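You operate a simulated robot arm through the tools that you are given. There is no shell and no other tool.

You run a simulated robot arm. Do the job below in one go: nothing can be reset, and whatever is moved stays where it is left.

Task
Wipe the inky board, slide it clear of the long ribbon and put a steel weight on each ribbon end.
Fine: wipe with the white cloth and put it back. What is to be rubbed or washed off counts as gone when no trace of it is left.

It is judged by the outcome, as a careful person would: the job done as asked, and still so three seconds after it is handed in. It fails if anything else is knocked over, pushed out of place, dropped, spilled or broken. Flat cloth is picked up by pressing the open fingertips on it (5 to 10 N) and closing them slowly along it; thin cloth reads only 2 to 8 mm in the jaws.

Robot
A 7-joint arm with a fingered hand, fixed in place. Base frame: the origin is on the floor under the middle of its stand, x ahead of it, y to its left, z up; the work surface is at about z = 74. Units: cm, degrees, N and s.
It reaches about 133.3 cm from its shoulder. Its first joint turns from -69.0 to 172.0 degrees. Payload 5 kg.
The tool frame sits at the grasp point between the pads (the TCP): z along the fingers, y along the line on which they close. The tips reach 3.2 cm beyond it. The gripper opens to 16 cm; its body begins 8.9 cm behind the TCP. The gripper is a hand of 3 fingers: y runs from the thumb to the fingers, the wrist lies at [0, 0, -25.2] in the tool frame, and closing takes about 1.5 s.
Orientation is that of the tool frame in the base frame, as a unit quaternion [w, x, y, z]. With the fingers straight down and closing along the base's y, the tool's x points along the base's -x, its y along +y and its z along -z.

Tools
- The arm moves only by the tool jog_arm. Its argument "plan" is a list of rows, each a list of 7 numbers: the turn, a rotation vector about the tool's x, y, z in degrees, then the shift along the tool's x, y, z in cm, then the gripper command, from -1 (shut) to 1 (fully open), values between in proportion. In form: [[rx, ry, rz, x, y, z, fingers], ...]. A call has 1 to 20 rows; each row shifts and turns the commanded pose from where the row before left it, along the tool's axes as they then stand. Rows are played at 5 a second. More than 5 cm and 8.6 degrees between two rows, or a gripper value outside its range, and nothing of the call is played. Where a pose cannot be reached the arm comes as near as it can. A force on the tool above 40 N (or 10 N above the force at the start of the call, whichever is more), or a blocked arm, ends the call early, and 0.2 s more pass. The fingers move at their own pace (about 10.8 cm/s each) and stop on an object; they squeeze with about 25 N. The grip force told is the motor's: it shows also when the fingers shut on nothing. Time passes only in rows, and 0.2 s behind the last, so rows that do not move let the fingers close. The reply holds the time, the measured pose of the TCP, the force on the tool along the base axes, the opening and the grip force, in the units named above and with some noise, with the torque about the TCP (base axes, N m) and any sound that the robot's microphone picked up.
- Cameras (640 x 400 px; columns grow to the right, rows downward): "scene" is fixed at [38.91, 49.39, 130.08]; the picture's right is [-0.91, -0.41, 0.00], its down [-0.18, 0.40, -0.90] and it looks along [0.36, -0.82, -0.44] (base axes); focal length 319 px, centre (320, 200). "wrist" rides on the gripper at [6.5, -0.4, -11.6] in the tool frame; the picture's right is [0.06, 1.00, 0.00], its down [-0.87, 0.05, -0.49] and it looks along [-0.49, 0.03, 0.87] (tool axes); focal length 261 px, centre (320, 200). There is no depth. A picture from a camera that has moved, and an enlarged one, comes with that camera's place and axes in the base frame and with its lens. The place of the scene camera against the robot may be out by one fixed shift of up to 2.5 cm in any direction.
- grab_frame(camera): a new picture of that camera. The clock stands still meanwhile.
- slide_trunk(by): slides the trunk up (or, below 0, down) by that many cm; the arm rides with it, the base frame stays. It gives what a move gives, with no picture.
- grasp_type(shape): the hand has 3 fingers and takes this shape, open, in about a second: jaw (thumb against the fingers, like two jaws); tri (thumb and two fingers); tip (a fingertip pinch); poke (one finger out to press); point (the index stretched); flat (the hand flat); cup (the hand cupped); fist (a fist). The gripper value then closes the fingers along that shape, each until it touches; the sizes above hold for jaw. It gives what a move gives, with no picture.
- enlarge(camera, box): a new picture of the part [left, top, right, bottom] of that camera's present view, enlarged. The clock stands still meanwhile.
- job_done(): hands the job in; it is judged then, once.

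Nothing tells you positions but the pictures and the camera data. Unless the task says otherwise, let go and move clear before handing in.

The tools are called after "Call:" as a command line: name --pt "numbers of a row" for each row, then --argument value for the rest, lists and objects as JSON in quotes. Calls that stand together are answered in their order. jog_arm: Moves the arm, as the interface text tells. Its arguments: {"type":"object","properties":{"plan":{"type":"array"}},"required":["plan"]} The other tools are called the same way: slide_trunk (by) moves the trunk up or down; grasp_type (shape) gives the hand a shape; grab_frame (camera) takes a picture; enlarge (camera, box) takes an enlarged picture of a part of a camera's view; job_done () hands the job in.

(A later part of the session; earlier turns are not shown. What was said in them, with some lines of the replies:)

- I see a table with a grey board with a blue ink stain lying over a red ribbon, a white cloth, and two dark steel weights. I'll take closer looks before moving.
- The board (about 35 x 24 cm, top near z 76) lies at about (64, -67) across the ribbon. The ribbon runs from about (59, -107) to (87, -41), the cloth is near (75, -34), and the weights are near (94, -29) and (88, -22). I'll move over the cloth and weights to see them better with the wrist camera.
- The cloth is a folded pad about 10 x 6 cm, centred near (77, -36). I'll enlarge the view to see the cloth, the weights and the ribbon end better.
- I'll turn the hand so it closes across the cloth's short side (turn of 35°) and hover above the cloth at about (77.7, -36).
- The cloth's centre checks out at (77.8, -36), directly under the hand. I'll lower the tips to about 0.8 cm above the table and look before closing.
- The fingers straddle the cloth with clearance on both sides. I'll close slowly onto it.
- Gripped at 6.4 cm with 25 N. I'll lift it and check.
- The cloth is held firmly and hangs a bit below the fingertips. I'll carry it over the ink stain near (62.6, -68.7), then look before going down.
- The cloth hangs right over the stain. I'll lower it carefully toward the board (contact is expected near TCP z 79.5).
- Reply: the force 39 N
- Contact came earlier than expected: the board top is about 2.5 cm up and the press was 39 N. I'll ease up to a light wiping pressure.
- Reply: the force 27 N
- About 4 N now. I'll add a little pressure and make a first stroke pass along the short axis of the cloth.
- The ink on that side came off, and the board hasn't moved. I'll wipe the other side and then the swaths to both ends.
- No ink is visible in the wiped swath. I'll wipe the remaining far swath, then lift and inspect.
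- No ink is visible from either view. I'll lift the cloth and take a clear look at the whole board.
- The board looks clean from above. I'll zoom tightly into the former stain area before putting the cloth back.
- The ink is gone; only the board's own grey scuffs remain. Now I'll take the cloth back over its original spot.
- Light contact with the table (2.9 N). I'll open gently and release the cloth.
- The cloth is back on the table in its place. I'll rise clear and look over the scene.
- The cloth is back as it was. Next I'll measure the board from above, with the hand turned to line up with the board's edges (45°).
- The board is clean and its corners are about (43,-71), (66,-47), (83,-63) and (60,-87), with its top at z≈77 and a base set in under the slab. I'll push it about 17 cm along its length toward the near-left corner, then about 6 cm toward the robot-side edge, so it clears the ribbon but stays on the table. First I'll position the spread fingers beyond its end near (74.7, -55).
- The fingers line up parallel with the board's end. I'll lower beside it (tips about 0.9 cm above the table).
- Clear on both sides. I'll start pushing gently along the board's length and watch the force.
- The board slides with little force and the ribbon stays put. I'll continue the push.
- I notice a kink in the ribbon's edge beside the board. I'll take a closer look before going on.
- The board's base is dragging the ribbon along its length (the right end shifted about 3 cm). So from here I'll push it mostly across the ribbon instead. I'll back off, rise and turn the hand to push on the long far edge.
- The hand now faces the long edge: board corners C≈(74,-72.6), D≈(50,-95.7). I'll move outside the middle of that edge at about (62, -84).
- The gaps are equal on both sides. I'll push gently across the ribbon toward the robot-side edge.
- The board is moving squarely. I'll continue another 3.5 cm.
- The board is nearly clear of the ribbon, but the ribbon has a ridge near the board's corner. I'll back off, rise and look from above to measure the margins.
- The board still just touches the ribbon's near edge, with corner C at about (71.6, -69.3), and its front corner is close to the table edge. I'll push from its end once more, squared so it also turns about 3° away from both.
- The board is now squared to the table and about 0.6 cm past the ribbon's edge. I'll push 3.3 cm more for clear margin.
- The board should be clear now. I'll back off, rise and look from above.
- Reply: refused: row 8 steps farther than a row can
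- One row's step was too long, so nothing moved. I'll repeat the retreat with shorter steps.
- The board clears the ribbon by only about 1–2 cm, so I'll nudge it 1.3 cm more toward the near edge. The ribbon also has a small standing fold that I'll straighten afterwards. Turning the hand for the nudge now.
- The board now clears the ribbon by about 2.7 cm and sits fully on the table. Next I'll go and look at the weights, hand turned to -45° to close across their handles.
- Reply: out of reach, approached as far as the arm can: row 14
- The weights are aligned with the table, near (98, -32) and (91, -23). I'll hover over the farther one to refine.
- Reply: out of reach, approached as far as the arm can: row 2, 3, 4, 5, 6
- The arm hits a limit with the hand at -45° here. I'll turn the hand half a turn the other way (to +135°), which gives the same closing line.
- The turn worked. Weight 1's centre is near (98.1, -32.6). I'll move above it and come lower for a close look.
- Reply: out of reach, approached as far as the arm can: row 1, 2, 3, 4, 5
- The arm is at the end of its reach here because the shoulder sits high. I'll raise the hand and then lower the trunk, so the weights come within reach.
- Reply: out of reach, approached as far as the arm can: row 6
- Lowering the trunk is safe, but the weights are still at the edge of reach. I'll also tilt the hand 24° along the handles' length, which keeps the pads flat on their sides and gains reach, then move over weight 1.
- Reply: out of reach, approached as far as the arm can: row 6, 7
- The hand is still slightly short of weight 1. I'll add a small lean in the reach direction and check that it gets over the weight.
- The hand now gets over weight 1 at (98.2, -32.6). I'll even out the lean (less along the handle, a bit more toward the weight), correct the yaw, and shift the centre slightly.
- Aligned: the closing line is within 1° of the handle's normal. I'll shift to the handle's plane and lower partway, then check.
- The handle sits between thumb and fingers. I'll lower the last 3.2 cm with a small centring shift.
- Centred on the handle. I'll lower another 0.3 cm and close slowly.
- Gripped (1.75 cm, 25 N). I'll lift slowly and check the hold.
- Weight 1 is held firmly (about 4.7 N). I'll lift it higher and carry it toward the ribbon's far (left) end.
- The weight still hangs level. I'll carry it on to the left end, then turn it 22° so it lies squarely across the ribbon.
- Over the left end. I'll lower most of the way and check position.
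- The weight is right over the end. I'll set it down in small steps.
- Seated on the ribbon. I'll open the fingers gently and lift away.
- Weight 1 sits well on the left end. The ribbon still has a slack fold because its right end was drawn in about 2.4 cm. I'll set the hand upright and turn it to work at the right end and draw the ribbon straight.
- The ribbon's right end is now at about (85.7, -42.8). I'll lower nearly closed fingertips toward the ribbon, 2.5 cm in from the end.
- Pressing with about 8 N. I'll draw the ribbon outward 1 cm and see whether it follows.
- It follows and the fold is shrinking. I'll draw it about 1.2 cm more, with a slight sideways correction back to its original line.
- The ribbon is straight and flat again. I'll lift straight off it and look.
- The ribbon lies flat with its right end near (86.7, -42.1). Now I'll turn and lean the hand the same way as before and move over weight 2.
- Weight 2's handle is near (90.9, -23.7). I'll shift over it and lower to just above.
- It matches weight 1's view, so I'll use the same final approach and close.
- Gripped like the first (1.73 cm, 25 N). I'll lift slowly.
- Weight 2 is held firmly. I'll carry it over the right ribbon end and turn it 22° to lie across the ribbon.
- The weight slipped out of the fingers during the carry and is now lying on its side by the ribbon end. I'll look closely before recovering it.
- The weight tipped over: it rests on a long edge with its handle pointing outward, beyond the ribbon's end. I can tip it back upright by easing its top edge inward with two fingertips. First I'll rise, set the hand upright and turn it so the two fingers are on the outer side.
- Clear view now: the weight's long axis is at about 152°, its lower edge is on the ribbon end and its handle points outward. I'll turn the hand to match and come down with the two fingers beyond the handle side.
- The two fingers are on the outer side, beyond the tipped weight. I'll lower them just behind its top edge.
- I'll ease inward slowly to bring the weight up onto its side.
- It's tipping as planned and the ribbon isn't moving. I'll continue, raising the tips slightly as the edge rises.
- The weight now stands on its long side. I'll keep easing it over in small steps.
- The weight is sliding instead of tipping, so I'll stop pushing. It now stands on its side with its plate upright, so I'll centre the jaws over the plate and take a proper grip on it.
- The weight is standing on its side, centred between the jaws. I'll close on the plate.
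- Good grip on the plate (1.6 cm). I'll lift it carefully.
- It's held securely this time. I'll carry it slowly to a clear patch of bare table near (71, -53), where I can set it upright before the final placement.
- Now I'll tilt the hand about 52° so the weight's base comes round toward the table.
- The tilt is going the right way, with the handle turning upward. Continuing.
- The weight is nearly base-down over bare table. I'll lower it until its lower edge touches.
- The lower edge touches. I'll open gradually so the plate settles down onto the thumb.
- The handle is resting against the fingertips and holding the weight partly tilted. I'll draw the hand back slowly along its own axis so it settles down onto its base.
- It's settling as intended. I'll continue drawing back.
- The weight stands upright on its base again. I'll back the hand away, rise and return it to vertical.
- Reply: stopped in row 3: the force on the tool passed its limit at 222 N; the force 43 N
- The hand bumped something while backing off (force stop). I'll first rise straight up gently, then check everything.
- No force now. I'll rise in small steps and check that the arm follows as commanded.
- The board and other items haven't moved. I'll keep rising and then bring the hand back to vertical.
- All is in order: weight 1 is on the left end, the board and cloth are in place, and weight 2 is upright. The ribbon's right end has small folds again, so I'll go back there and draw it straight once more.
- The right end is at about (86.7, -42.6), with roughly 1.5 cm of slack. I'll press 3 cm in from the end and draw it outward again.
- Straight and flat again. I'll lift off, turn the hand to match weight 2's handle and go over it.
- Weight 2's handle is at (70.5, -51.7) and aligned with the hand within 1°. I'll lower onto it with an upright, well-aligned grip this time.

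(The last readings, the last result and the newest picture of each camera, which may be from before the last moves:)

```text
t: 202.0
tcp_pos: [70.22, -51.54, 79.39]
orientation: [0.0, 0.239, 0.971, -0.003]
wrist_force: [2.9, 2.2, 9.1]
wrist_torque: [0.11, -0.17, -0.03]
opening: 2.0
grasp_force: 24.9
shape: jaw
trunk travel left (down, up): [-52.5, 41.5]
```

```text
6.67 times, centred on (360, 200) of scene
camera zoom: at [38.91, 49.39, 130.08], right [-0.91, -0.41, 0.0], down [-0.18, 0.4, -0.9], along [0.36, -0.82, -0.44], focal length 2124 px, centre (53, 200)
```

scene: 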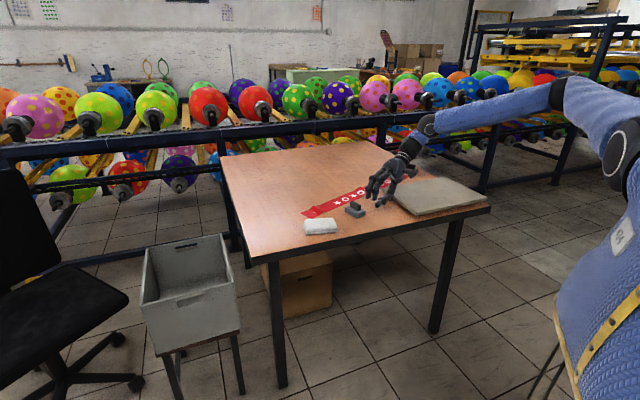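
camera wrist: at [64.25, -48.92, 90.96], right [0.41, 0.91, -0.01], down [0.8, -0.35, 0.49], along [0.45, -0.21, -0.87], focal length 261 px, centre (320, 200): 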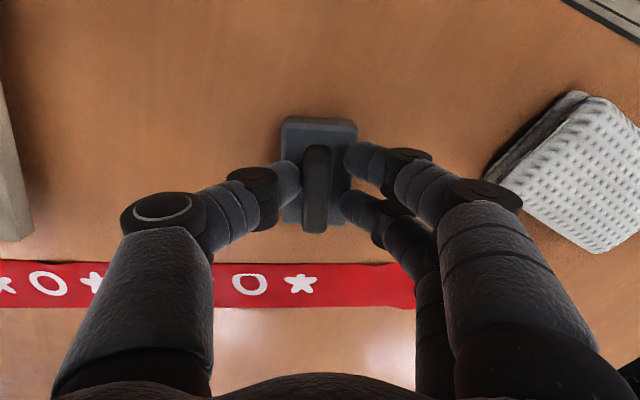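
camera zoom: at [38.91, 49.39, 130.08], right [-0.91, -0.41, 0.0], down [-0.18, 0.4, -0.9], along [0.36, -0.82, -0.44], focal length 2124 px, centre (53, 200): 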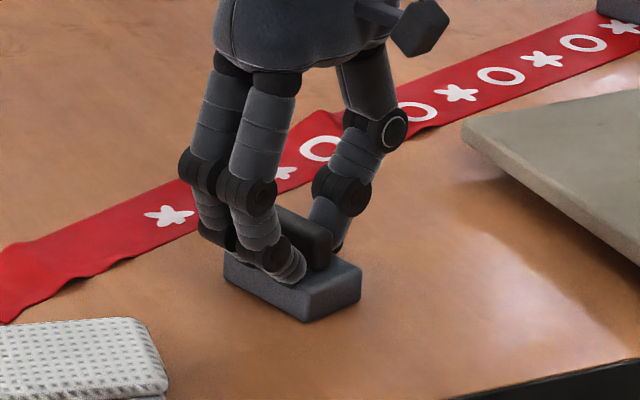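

The fingertips are pressing on the base top (9 N) instead of fully on the handle. I'll open slightly, raise 0.4 cm and close again.

Call:
jog_arm --pt "0 0 0 0 0 0 -0.6" --pt "0 0 0 0 0 -0.2 -0.55" --pt "0 0 0 0 0 -0.25 -0.55" --pt "0 0 0 0 0 0 -0.65" --pt "0 0 0 0 0 0 -0.75" --pt "0 0 0 0 0 0 -0.85" --pt "0 0 0 0 0 0 -1" --pt "0 0 0 0 0 0 -1" --pt "0 0 0 0 0 0 -1"

Call:
grab_frame --camera "wrist"

Call:
enlarge --camera "scene" --box '[320, 170, 400, 230]'

```text
t: 204.0
tcp_pos: [70.18, -51.49, 79.72]
orientation: [-0.002, 0.238, 0.971, -0.004]
wrist_force: [-1.3, -0.4, 0.2]
wrist_torque: [0.05, -0.01, -0.01]
opening: 1.04
grasp_force: 24.7
shape: jaw
trunk travel left (down, up): [-52.5, 41.5]
```

```text
taken
camera wrist: at [64.26, -48.98, 91.34], right [0.41, 0.91, -0.01], down [0.8, -0.35, 0.49], along [0.45, -0.21, -0.87], focal length 261 px, centre (320, 200)
```

wrist: 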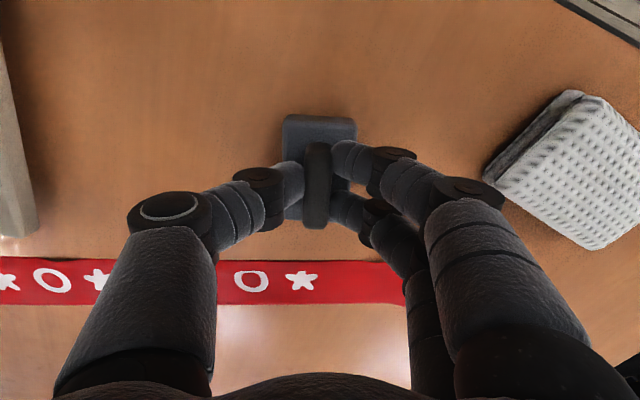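

```text
6.67 times, centred on (360, 200) of scene
camera zoom: at [38.91, 49.39, 130.08], right [-0.91, -0.41, 0.0], down [-0.18, 0.4, -0.9], along [0.36, -0.82, -0.44], focal length 2124 px, centre (53, 200)
```

zoom: 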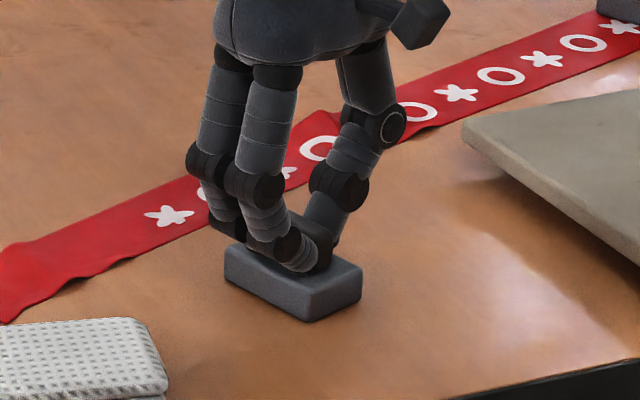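

Now properly gripped: pads flush on the handle (1.04 cm, 25 N). I'll lift slowly.

Call:
jog_arm --pt "0 0 0 0 0 -0.3 -1" --pt "0 0 0 0 0 -0.5 -1" --pt "0 0 0 0 0 -0.8 -1" --pt "0 0 0 0 0 -1.0 -1" --pt "0 0 0 0 0 -1.2 -1" --pt "0 0 0 0 0 -1.2 -1" --pt "0 0 0 0 0 -0.5 -1" --pt "0 0 0 0 0 0 -1"

Call:
grab_frame --camera "wrist"

Call:
enlarge --camera "scene" --box '[310, 150, 410, 230]'

```text
t: 205.8
tcp_pos: [70.23, -51.44, 85.31]
orientation: [-0.001, 0.239, 0.971, -0.003]
wrist_force: [-0.7, -0.7, -4.6]
wrist_torque: [0.04, -0.02, 0.02]
opening: 1.03
grasp_force: 24.9
shape: jaw
trunk travel left (down, up): [-52.5, 41.5]
```

```text
taken
camera wrist: at [64.28, -48.93, 96.88], right [0.41, 0.91, -0.01], down [0.8, -0.35, 0.49], along [0.45, -0.21, -0.87], focal length 261 px, centre (320, 200)
```

wrist: 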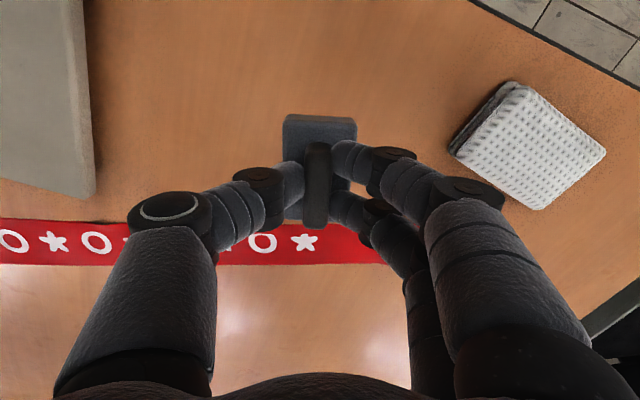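

```text
5.00 times, centred on (360, 190) of scene
camera zoom: at [38.91, 49.39, 130.08], right [-0.91, -0.41, 0.0], down [-0.18, 0.4, -0.9], along [0.36, -0.82, -0.44], focal length 1593 px, centre (120, 250)
```

zoom: 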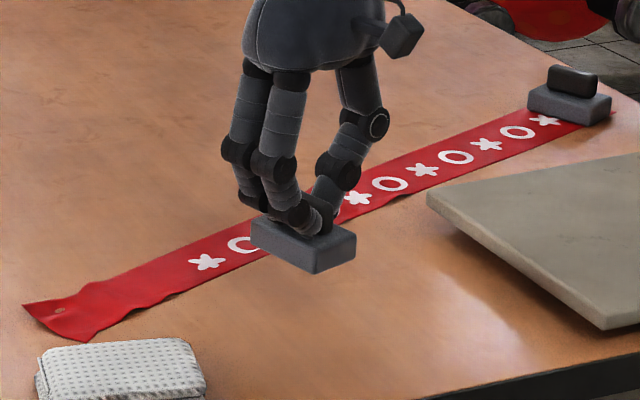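

Level and firm. I'll carry it slowly and directly over the right ribbon end; no turning is needed this time.

Call:
jog_arm --pt "0 0 0 -0.328 0.378 0 -1" --pt "0 0 0 -0.656 0.756 0 -1" --pt "0 0 0 -0.984 1.134 0 -1" --pt "0 0 0 -0.984 1.134 0 -1" --pt "0 0 0 -0.984 1.134 0 -1" --pt "0 0 0 -0.984 1.134 0 -1" --pt "0 0 0 -0.984 1.134 0 -1" --pt "0 0 0 -0.984 1.134 0 -1" --pt "0 0 0 -0.984 1.134 0 -1" --pt "0 0 0 -0.984 1.134 0 -1" --pt "0 0 0 -0.984 1.134 0 -1" --pt "0 0 0 -0.656 0.756 0 -1" --pt "0 0 0 0 0 0 -1" --pt "0 0 0 0 0 0 -1"

Call:
grab_frame --camera "wrist"

Call:
enlarge --camera "scene" --box '[270, 150, 390, 240]'

```text
t: 208.8
tcp_pos: [85.19, -45.62, 85.14]
orientation: [-0.001, 0.238, 0.971, -0.004]
wrist_force: [-0.4, -0.1, -4.0]
wrist_torque: [0.0, 0.03, 0.03]
opening: 1.03
grasp_force: 24.6
shape: jaw
trunk travel left (down, up): [-52.5, 41.5]
```

```text
taken
camera wrist: at [79.25, -43.08, 96.67], right [0.41, 0.91, -0.01], down [0.8, -0.35, 0.49], along [0.45, -0.21, -0.87], focal length 261 px, centre (320, 200)
```

wrist: 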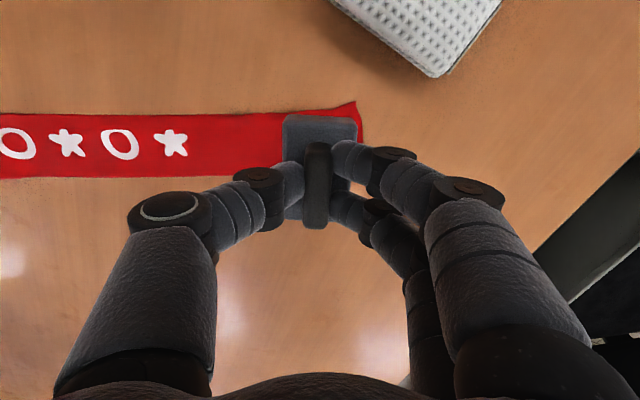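

```text
4.44 times, centred on (330, 195) of scene
camera zoom: at [38.91, 49.39, 130.08], right [-0.91, -0.41, 0.0], down [-0.18, 0.4, -0.9], along [0.36, -0.82, -0.44], focal length 1416 px, centre (276, 222)
```

zoom: 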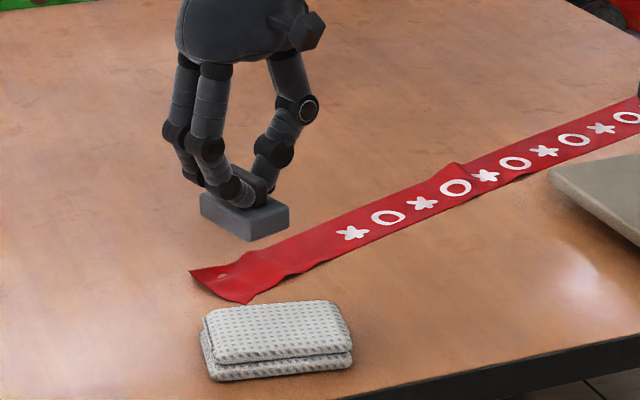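

The weight is centred over the last few centimetres of the ribbon. I'll lower it.

Call:
jog_arm --pt "0 0 0 0 0 0.8 -1" --pt "0 0 0 0 0 1.2 -1" --pt "0 0 0 0 0 1.2 -1" --pt "0 0 0 0 0 0.9 -1" --pt "0 0 0 0 0 0.5 -1" --pt "0 0 0 0 0 0 -1"

Call:
grab_frame --camera "wrist"

Call:
enlarge --camera "scene" --box '[280, 170, 370, 240]'

```text
t: 210.2
tcp_pos: [85.05, -45.83, 80.53]
orientation: [-0.001, 0.239, 0.971, -0.003]
wrist_force: [-0.6, -0.1, -4.9]
wrist_torque: [0.0, -0.01, 0.04]
opening: 1.05
grasp_force: 25.3
shape: jaw
trunk travel left (down, up): [-52.5, 41.5]
```

```text
taken
camera wrist: at [79.18, -43.16, 92.13], right [0.41, 0.91, -0.01], down [0.8, -0.35, 0.49], along [0.45, -0.21, -0.87], focal length 261 px, centre (320, 200)
```

wrist: 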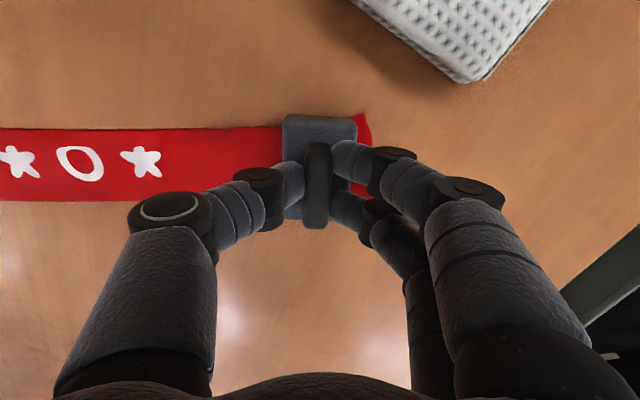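

```text
5.71 times, centred on (325, 205) of scene
camera zoom: at [38.91, 49.39, 130.08], right [-0.91, -0.41, 0.0], down [-0.18, 0.4, -0.9], along [0.36, -0.82, -0.44], focal length 1821 px, centre (291, 171)
```

zoom: 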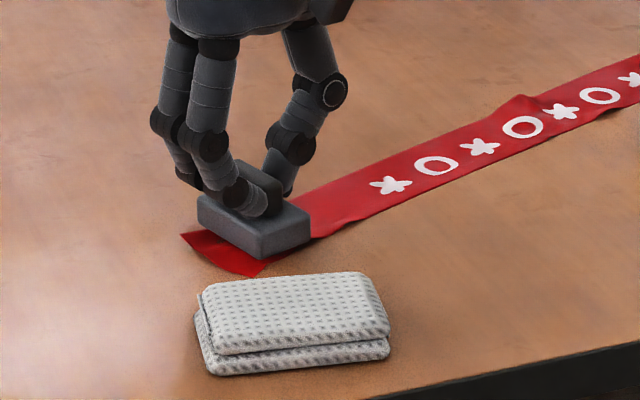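

Call:
jog_arm --pt "0 0 0 0 0 0.25 -1" --pt "0 0 0 0 0 0.2 -1" --pt "0 0 0 0 0 0.1 -1" --pt "0 0 0 0 0 0 -1"

```text
t: 211.2
tcp_pos: [85.1, -45.75, 79.9]
orientation: [-0.001, 0.238, 0.971, -0.003]
wrist_force: [0.1, 0.0, -4.3]
wrist_torque: [0.06, 0.02, 0.0]
opening: 1.05
grasp_force: 24.7
shape: jaw
trunk travel left (down, up): [-52.5, 41.5]
```

Call:
jog_arm --pt "0 0 0 0 0 0.1 -1" --pt "0 0 0 0 0 0.1 -1" --pt "0 0 0 0 0 0 -1"

```text
t: 212.0
tcp_pos: [85.22, -45.68, 79.79]
orientation: [-0.001, 0.238, 0.971, -0.004]
wrist_force: [-0.7, 0.4, -5.0]
wrist_torque: [0.02, 0.01, 0.01]
opening: 1.01
grasp_force: 25.0
shape: jaw
trunk travel left (down, up): [-52.5, 41.5]
```

Call:
jog_arm --pt "0 0 0 0 0 0.1 -1" --pt "0 0 0 0 0 0.1 -1" --pt "0 0 0 0 0 0 -1"

```text
t: 212.8
tcp_pos: [85.05, -45.8, 79.76]
orientation: [0.0, 0.239, 0.971, -0.004]
wrist_force: [0.6, -2.3, 5.2]
wrist_torque: [-0.03, -0.03, 0.04]
opening: 1.05
grasp_force: 24.9
shape: jaw
trunk travel left (down, up): [-52.5, 41.5]
```

Seated on the ribbon. I'll release gently and rise straight up.

Call:
jog_arm --pt "0 0 0 0 0 0 -0.85" --pt "0 0 0 0 0 -0.05 -0.75" --pt "0 0 0 0 0 0 -0.65" --pt "0 0 0 0 0 0 -0.55" --pt "0 0 0 0 0 0 -0.45" --pt "0 0 0 0 0 0 -0.45" --pt "0 0 0 0 0 -0.5 -0.45" --pt "0 0 0 0 0 -1 -0.45" --pt "0 0 0 0 0 -2 -0.45" --pt "0 0 0 0 0 -3 -0.45" --pt "0 0 0 0 0 -4 -0.45" --pt "0 0 0 0 0 -4 -0.45" --pt "0 0 0 0 0 0 -0.45"

Call:
grab_frame --camera "wrist"

Call:
enlarge --camera "scene" --box '[280, 160, 480, 250]'

```text
t: 215.6
tcp_pos: [85.18, -45.53, 94.12]
orientation: [-0.001, 0.239, 0.971, -0.004]
wrist_force: [0.1, 0.5, 0.1]
wrist_torque: [0.03, 0.06, 0.0]
opening: 4.34
grasp_force: 0.1
shape: jaw
trunk travel left (down, up): [-52.5, 41.5]
```

```text
taken
camera wrist: at [79.16, -42.97, 105.72], right [0.41, 0.91, -0.01], down [0.8, -0.35, 0.49], along [0.45, -0.21, -0.87], focal length 261 px, centre (320, 200)
```

wrist: 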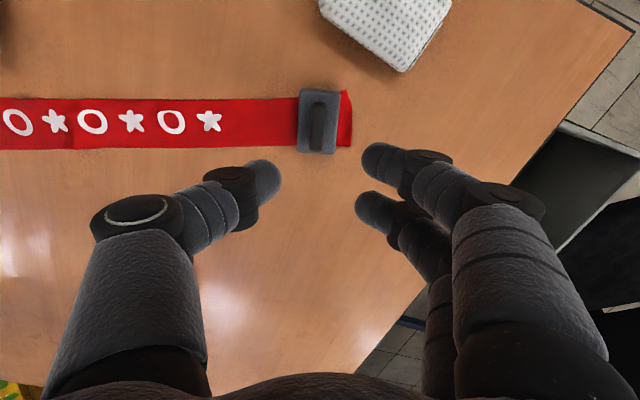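

```text
3.20 times, centred on (380, 205) of scene
camera zoom: at [38.91, 49.39, 130.08], right [-0.91, -0.41, 0.0], down [-0.18, 0.4, -0.9], along [0.36, -0.82, -0.44], focal length 1020 px, centre (128, 184)
```

zoom: 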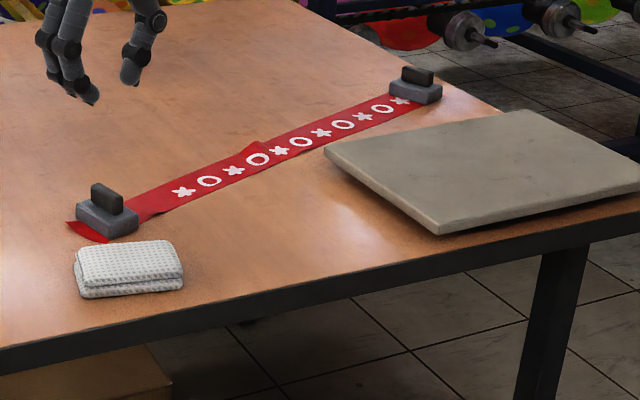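

Both weights are on the ribbon ends. I'll move the hand back over the board for a final overhead check of clearance and cleanliness.

Call:
jog_arm --pt "0 0 0 0 0 -4 -0.3" --pt "0 0 0 0 0 -4 0" --pt "0 0 -8.1 0 0 0 0" --pt "0 0 -8.1 0 0 0 0" --pt "0 0 -8.1 0 0 0 0" --pt "0 0 -8.1 0 0 0 0" --pt "0 0 -8.1 0 0 0 0" --pt "0 0 -8.1 0 0 0 0.5" --pt "0 0 -8.1 0 0 0 1" --pt "0 0 -8.1 0 0 0 1" --pt "0 0 -8.1 0 0 0 1" --pt "0 0 0 0 0 0 1"

Call:
jog_arm --pt "0 0 0 4.2 0 0 1" --pt "0 0 0 4.2 0 0 1" --pt "0 0 0 4.2 0 0 1" --pt "0 0 0 4.2 0 0 1" --pt "0 0 0 4.2 0 0 1" --pt "0 0 0 4.2 0 0 1" --pt "0 0 0 4.2 0 0 1" --pt "0 0 0 4.2 0 0 1" --pt "0 0 0 4.2 0 0 1" --pt "0 0 0 4.2 0 0 1" --pt "0 0 0 0 0 0 1"

Call:
grab_frame --camera "wrist"

Call:
grab_frame --camera "scene"

```text
t: 218.2
tcp_pos: [85.03, -45.54, 102.12]
orientation: [-0.003, -0.386, 0.923, -0.002]
wrist_force: [-1.4, -1.2, -0.4]
wrist_torque: [0.0, -0.02, 0.01]
opening: 16.0
grasp_force: 0.0
shape: jaw
trunk travel left (down, up): [-52.5, 41.5]
```

```text
t: 220.6
tcp_pos: [55.51, -75.54, 102.55]
orientation: [-0.004, -0.385, 0.923, -0.002]
wrist_force: [0.3, -0.2, -0.6]
wrist_torque: [-0.01, -0.01, -0.03]
opening: 16.01
grasp_force: 0.1
shape: jaw
trunk travel left (down, up): [-52.5, 41.5]
```

```text
taken
camera wrist: at [51.25, -80.52, 114.12], right [-0.75, 0.66, 0.0], down [0.57, 0.66, 0.49], along [0.32, 0.36, -0.87], focal length 261 px, centre (320, 200)
```

wrist: 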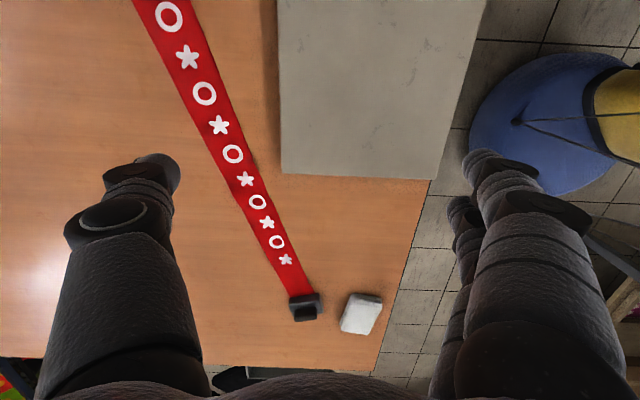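

```text
taken
```

scene: 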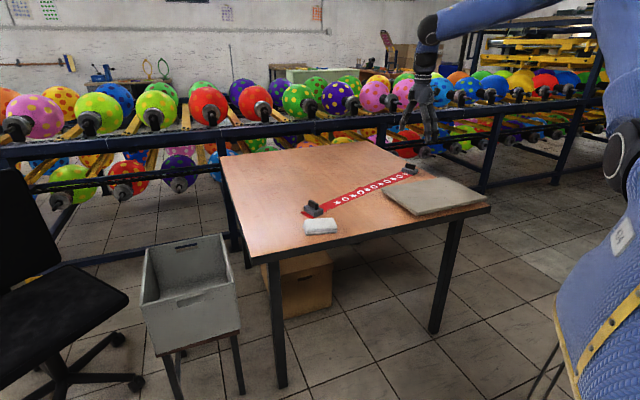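

The board clears the ribbon by over 3 cm and sits fully on the table. A last zoom to confirm the board is clean and the weights are seated.

Call:
enlarge --camera "scene" --box '[370, 160, 500, 230]'

Call:
enlarge --camera "scene" --box '[290, 155, 430, 245]'

Call:
enlarge --camera "wrist" --box '[200, 0, 500, 340]'

```text
4.92 times, centred on (435, 195) of scene
camera zoom: at [38.91, 49.39, 130.08], right [-0.91, -0.41, 0.0], down [-0.18, 0.4, -0.9], along [0.36, -0.82, -0.44], focal length 1568 px, centre (-246, 225)
```

zoom: 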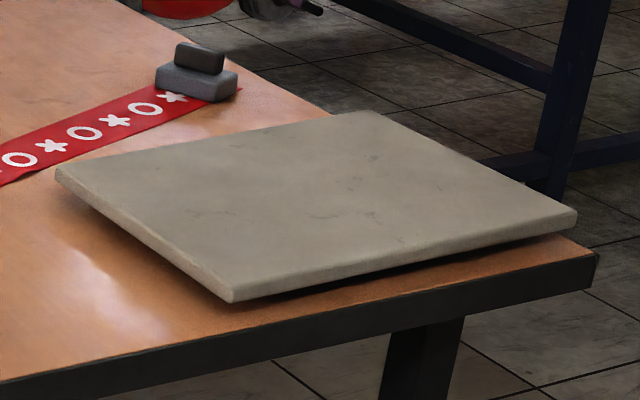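

```text
4.44 times, centred on (360, 200) of scene
camera zoom: at [38.91, 49.39, 130.08], right [-0.91, -0.41, 0.0], down [-0.18, 0.4, -0.9], along [0.36, -0.82, -0.44], focal length 1416 px, centre (142, 200)
```

zoom: 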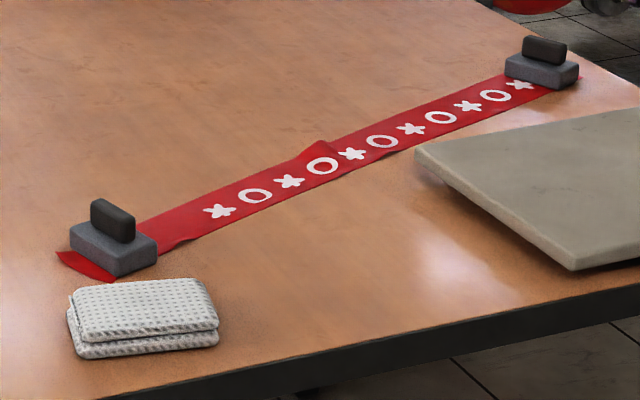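

```text
1.18 times, centred on (350, 170) of wrist
camera zoom: at [51.25, -80.52, 114.12], right [-0.75, 0.66, 0.0], down [0.57, 0.66, 0.49], along [0.32, 0.36, -0.87], focal length 307 px, centre (285, 235)
```

zoom: 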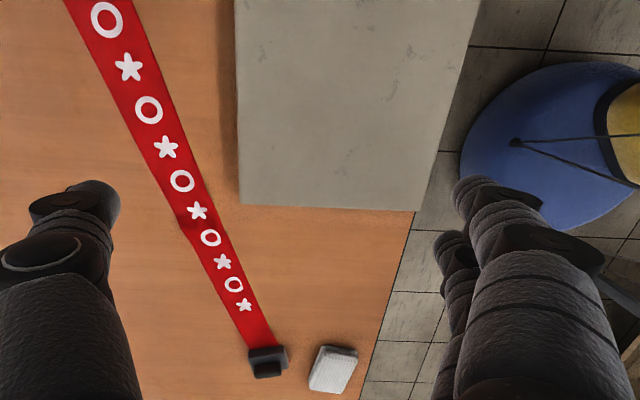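

The board is clean and clear of the ribbon, and fully on the table. The cloth is back in place, both weights sit upright on the ribbon ends, and the hand is clear. I'm handing the job in.

Weight 2 slipped once from about 10 cm during the carry and landed on its side. I stood it back up before placing it. The ribbon was also dragged a little while the board slid. I drew it straight again, leaving a faint ripple in the middle.

Call:
job_done

```text
The job is handed in.
```

The job is handed in: the board is wiped and clear of the ribbon, and a steel weight stands on each ribbon end. One weight was dropped along the way, which your rules may count as a failure.

- **Board:** I wiped off all the ink, and the last close-up views showed none left; only the board's own grey scuffs remain. It now sits about 3.7 cm clear of the ribbon and fully on the table, about 1.2 cm from the edge nearest the robot.
- **Cloth:** The white cloth is back where I found it.
- **Weights:** Both stand upright across the ribbon, centred about 3 to 4 cm in from each end.
- **Dropped weight:** The second weight slipped from the fingers about 10 cm up and landed on its side at the right-hand ribbon end. I stood it upright on bare table and placed it again with a firmer grip.
- **Ribbon:** The board's base and the tipped weight dragged the right end in by about 2.5 cm. I drew it back out by hand, to about 2 cm from where it started, with a slight ripple left in the middle.
- **Force stop:** While I was backing the hand away from the weight, it hit something and stopped at 222 N. I could not tell what it hit, but the pictures afterwards showed nothing had moved.
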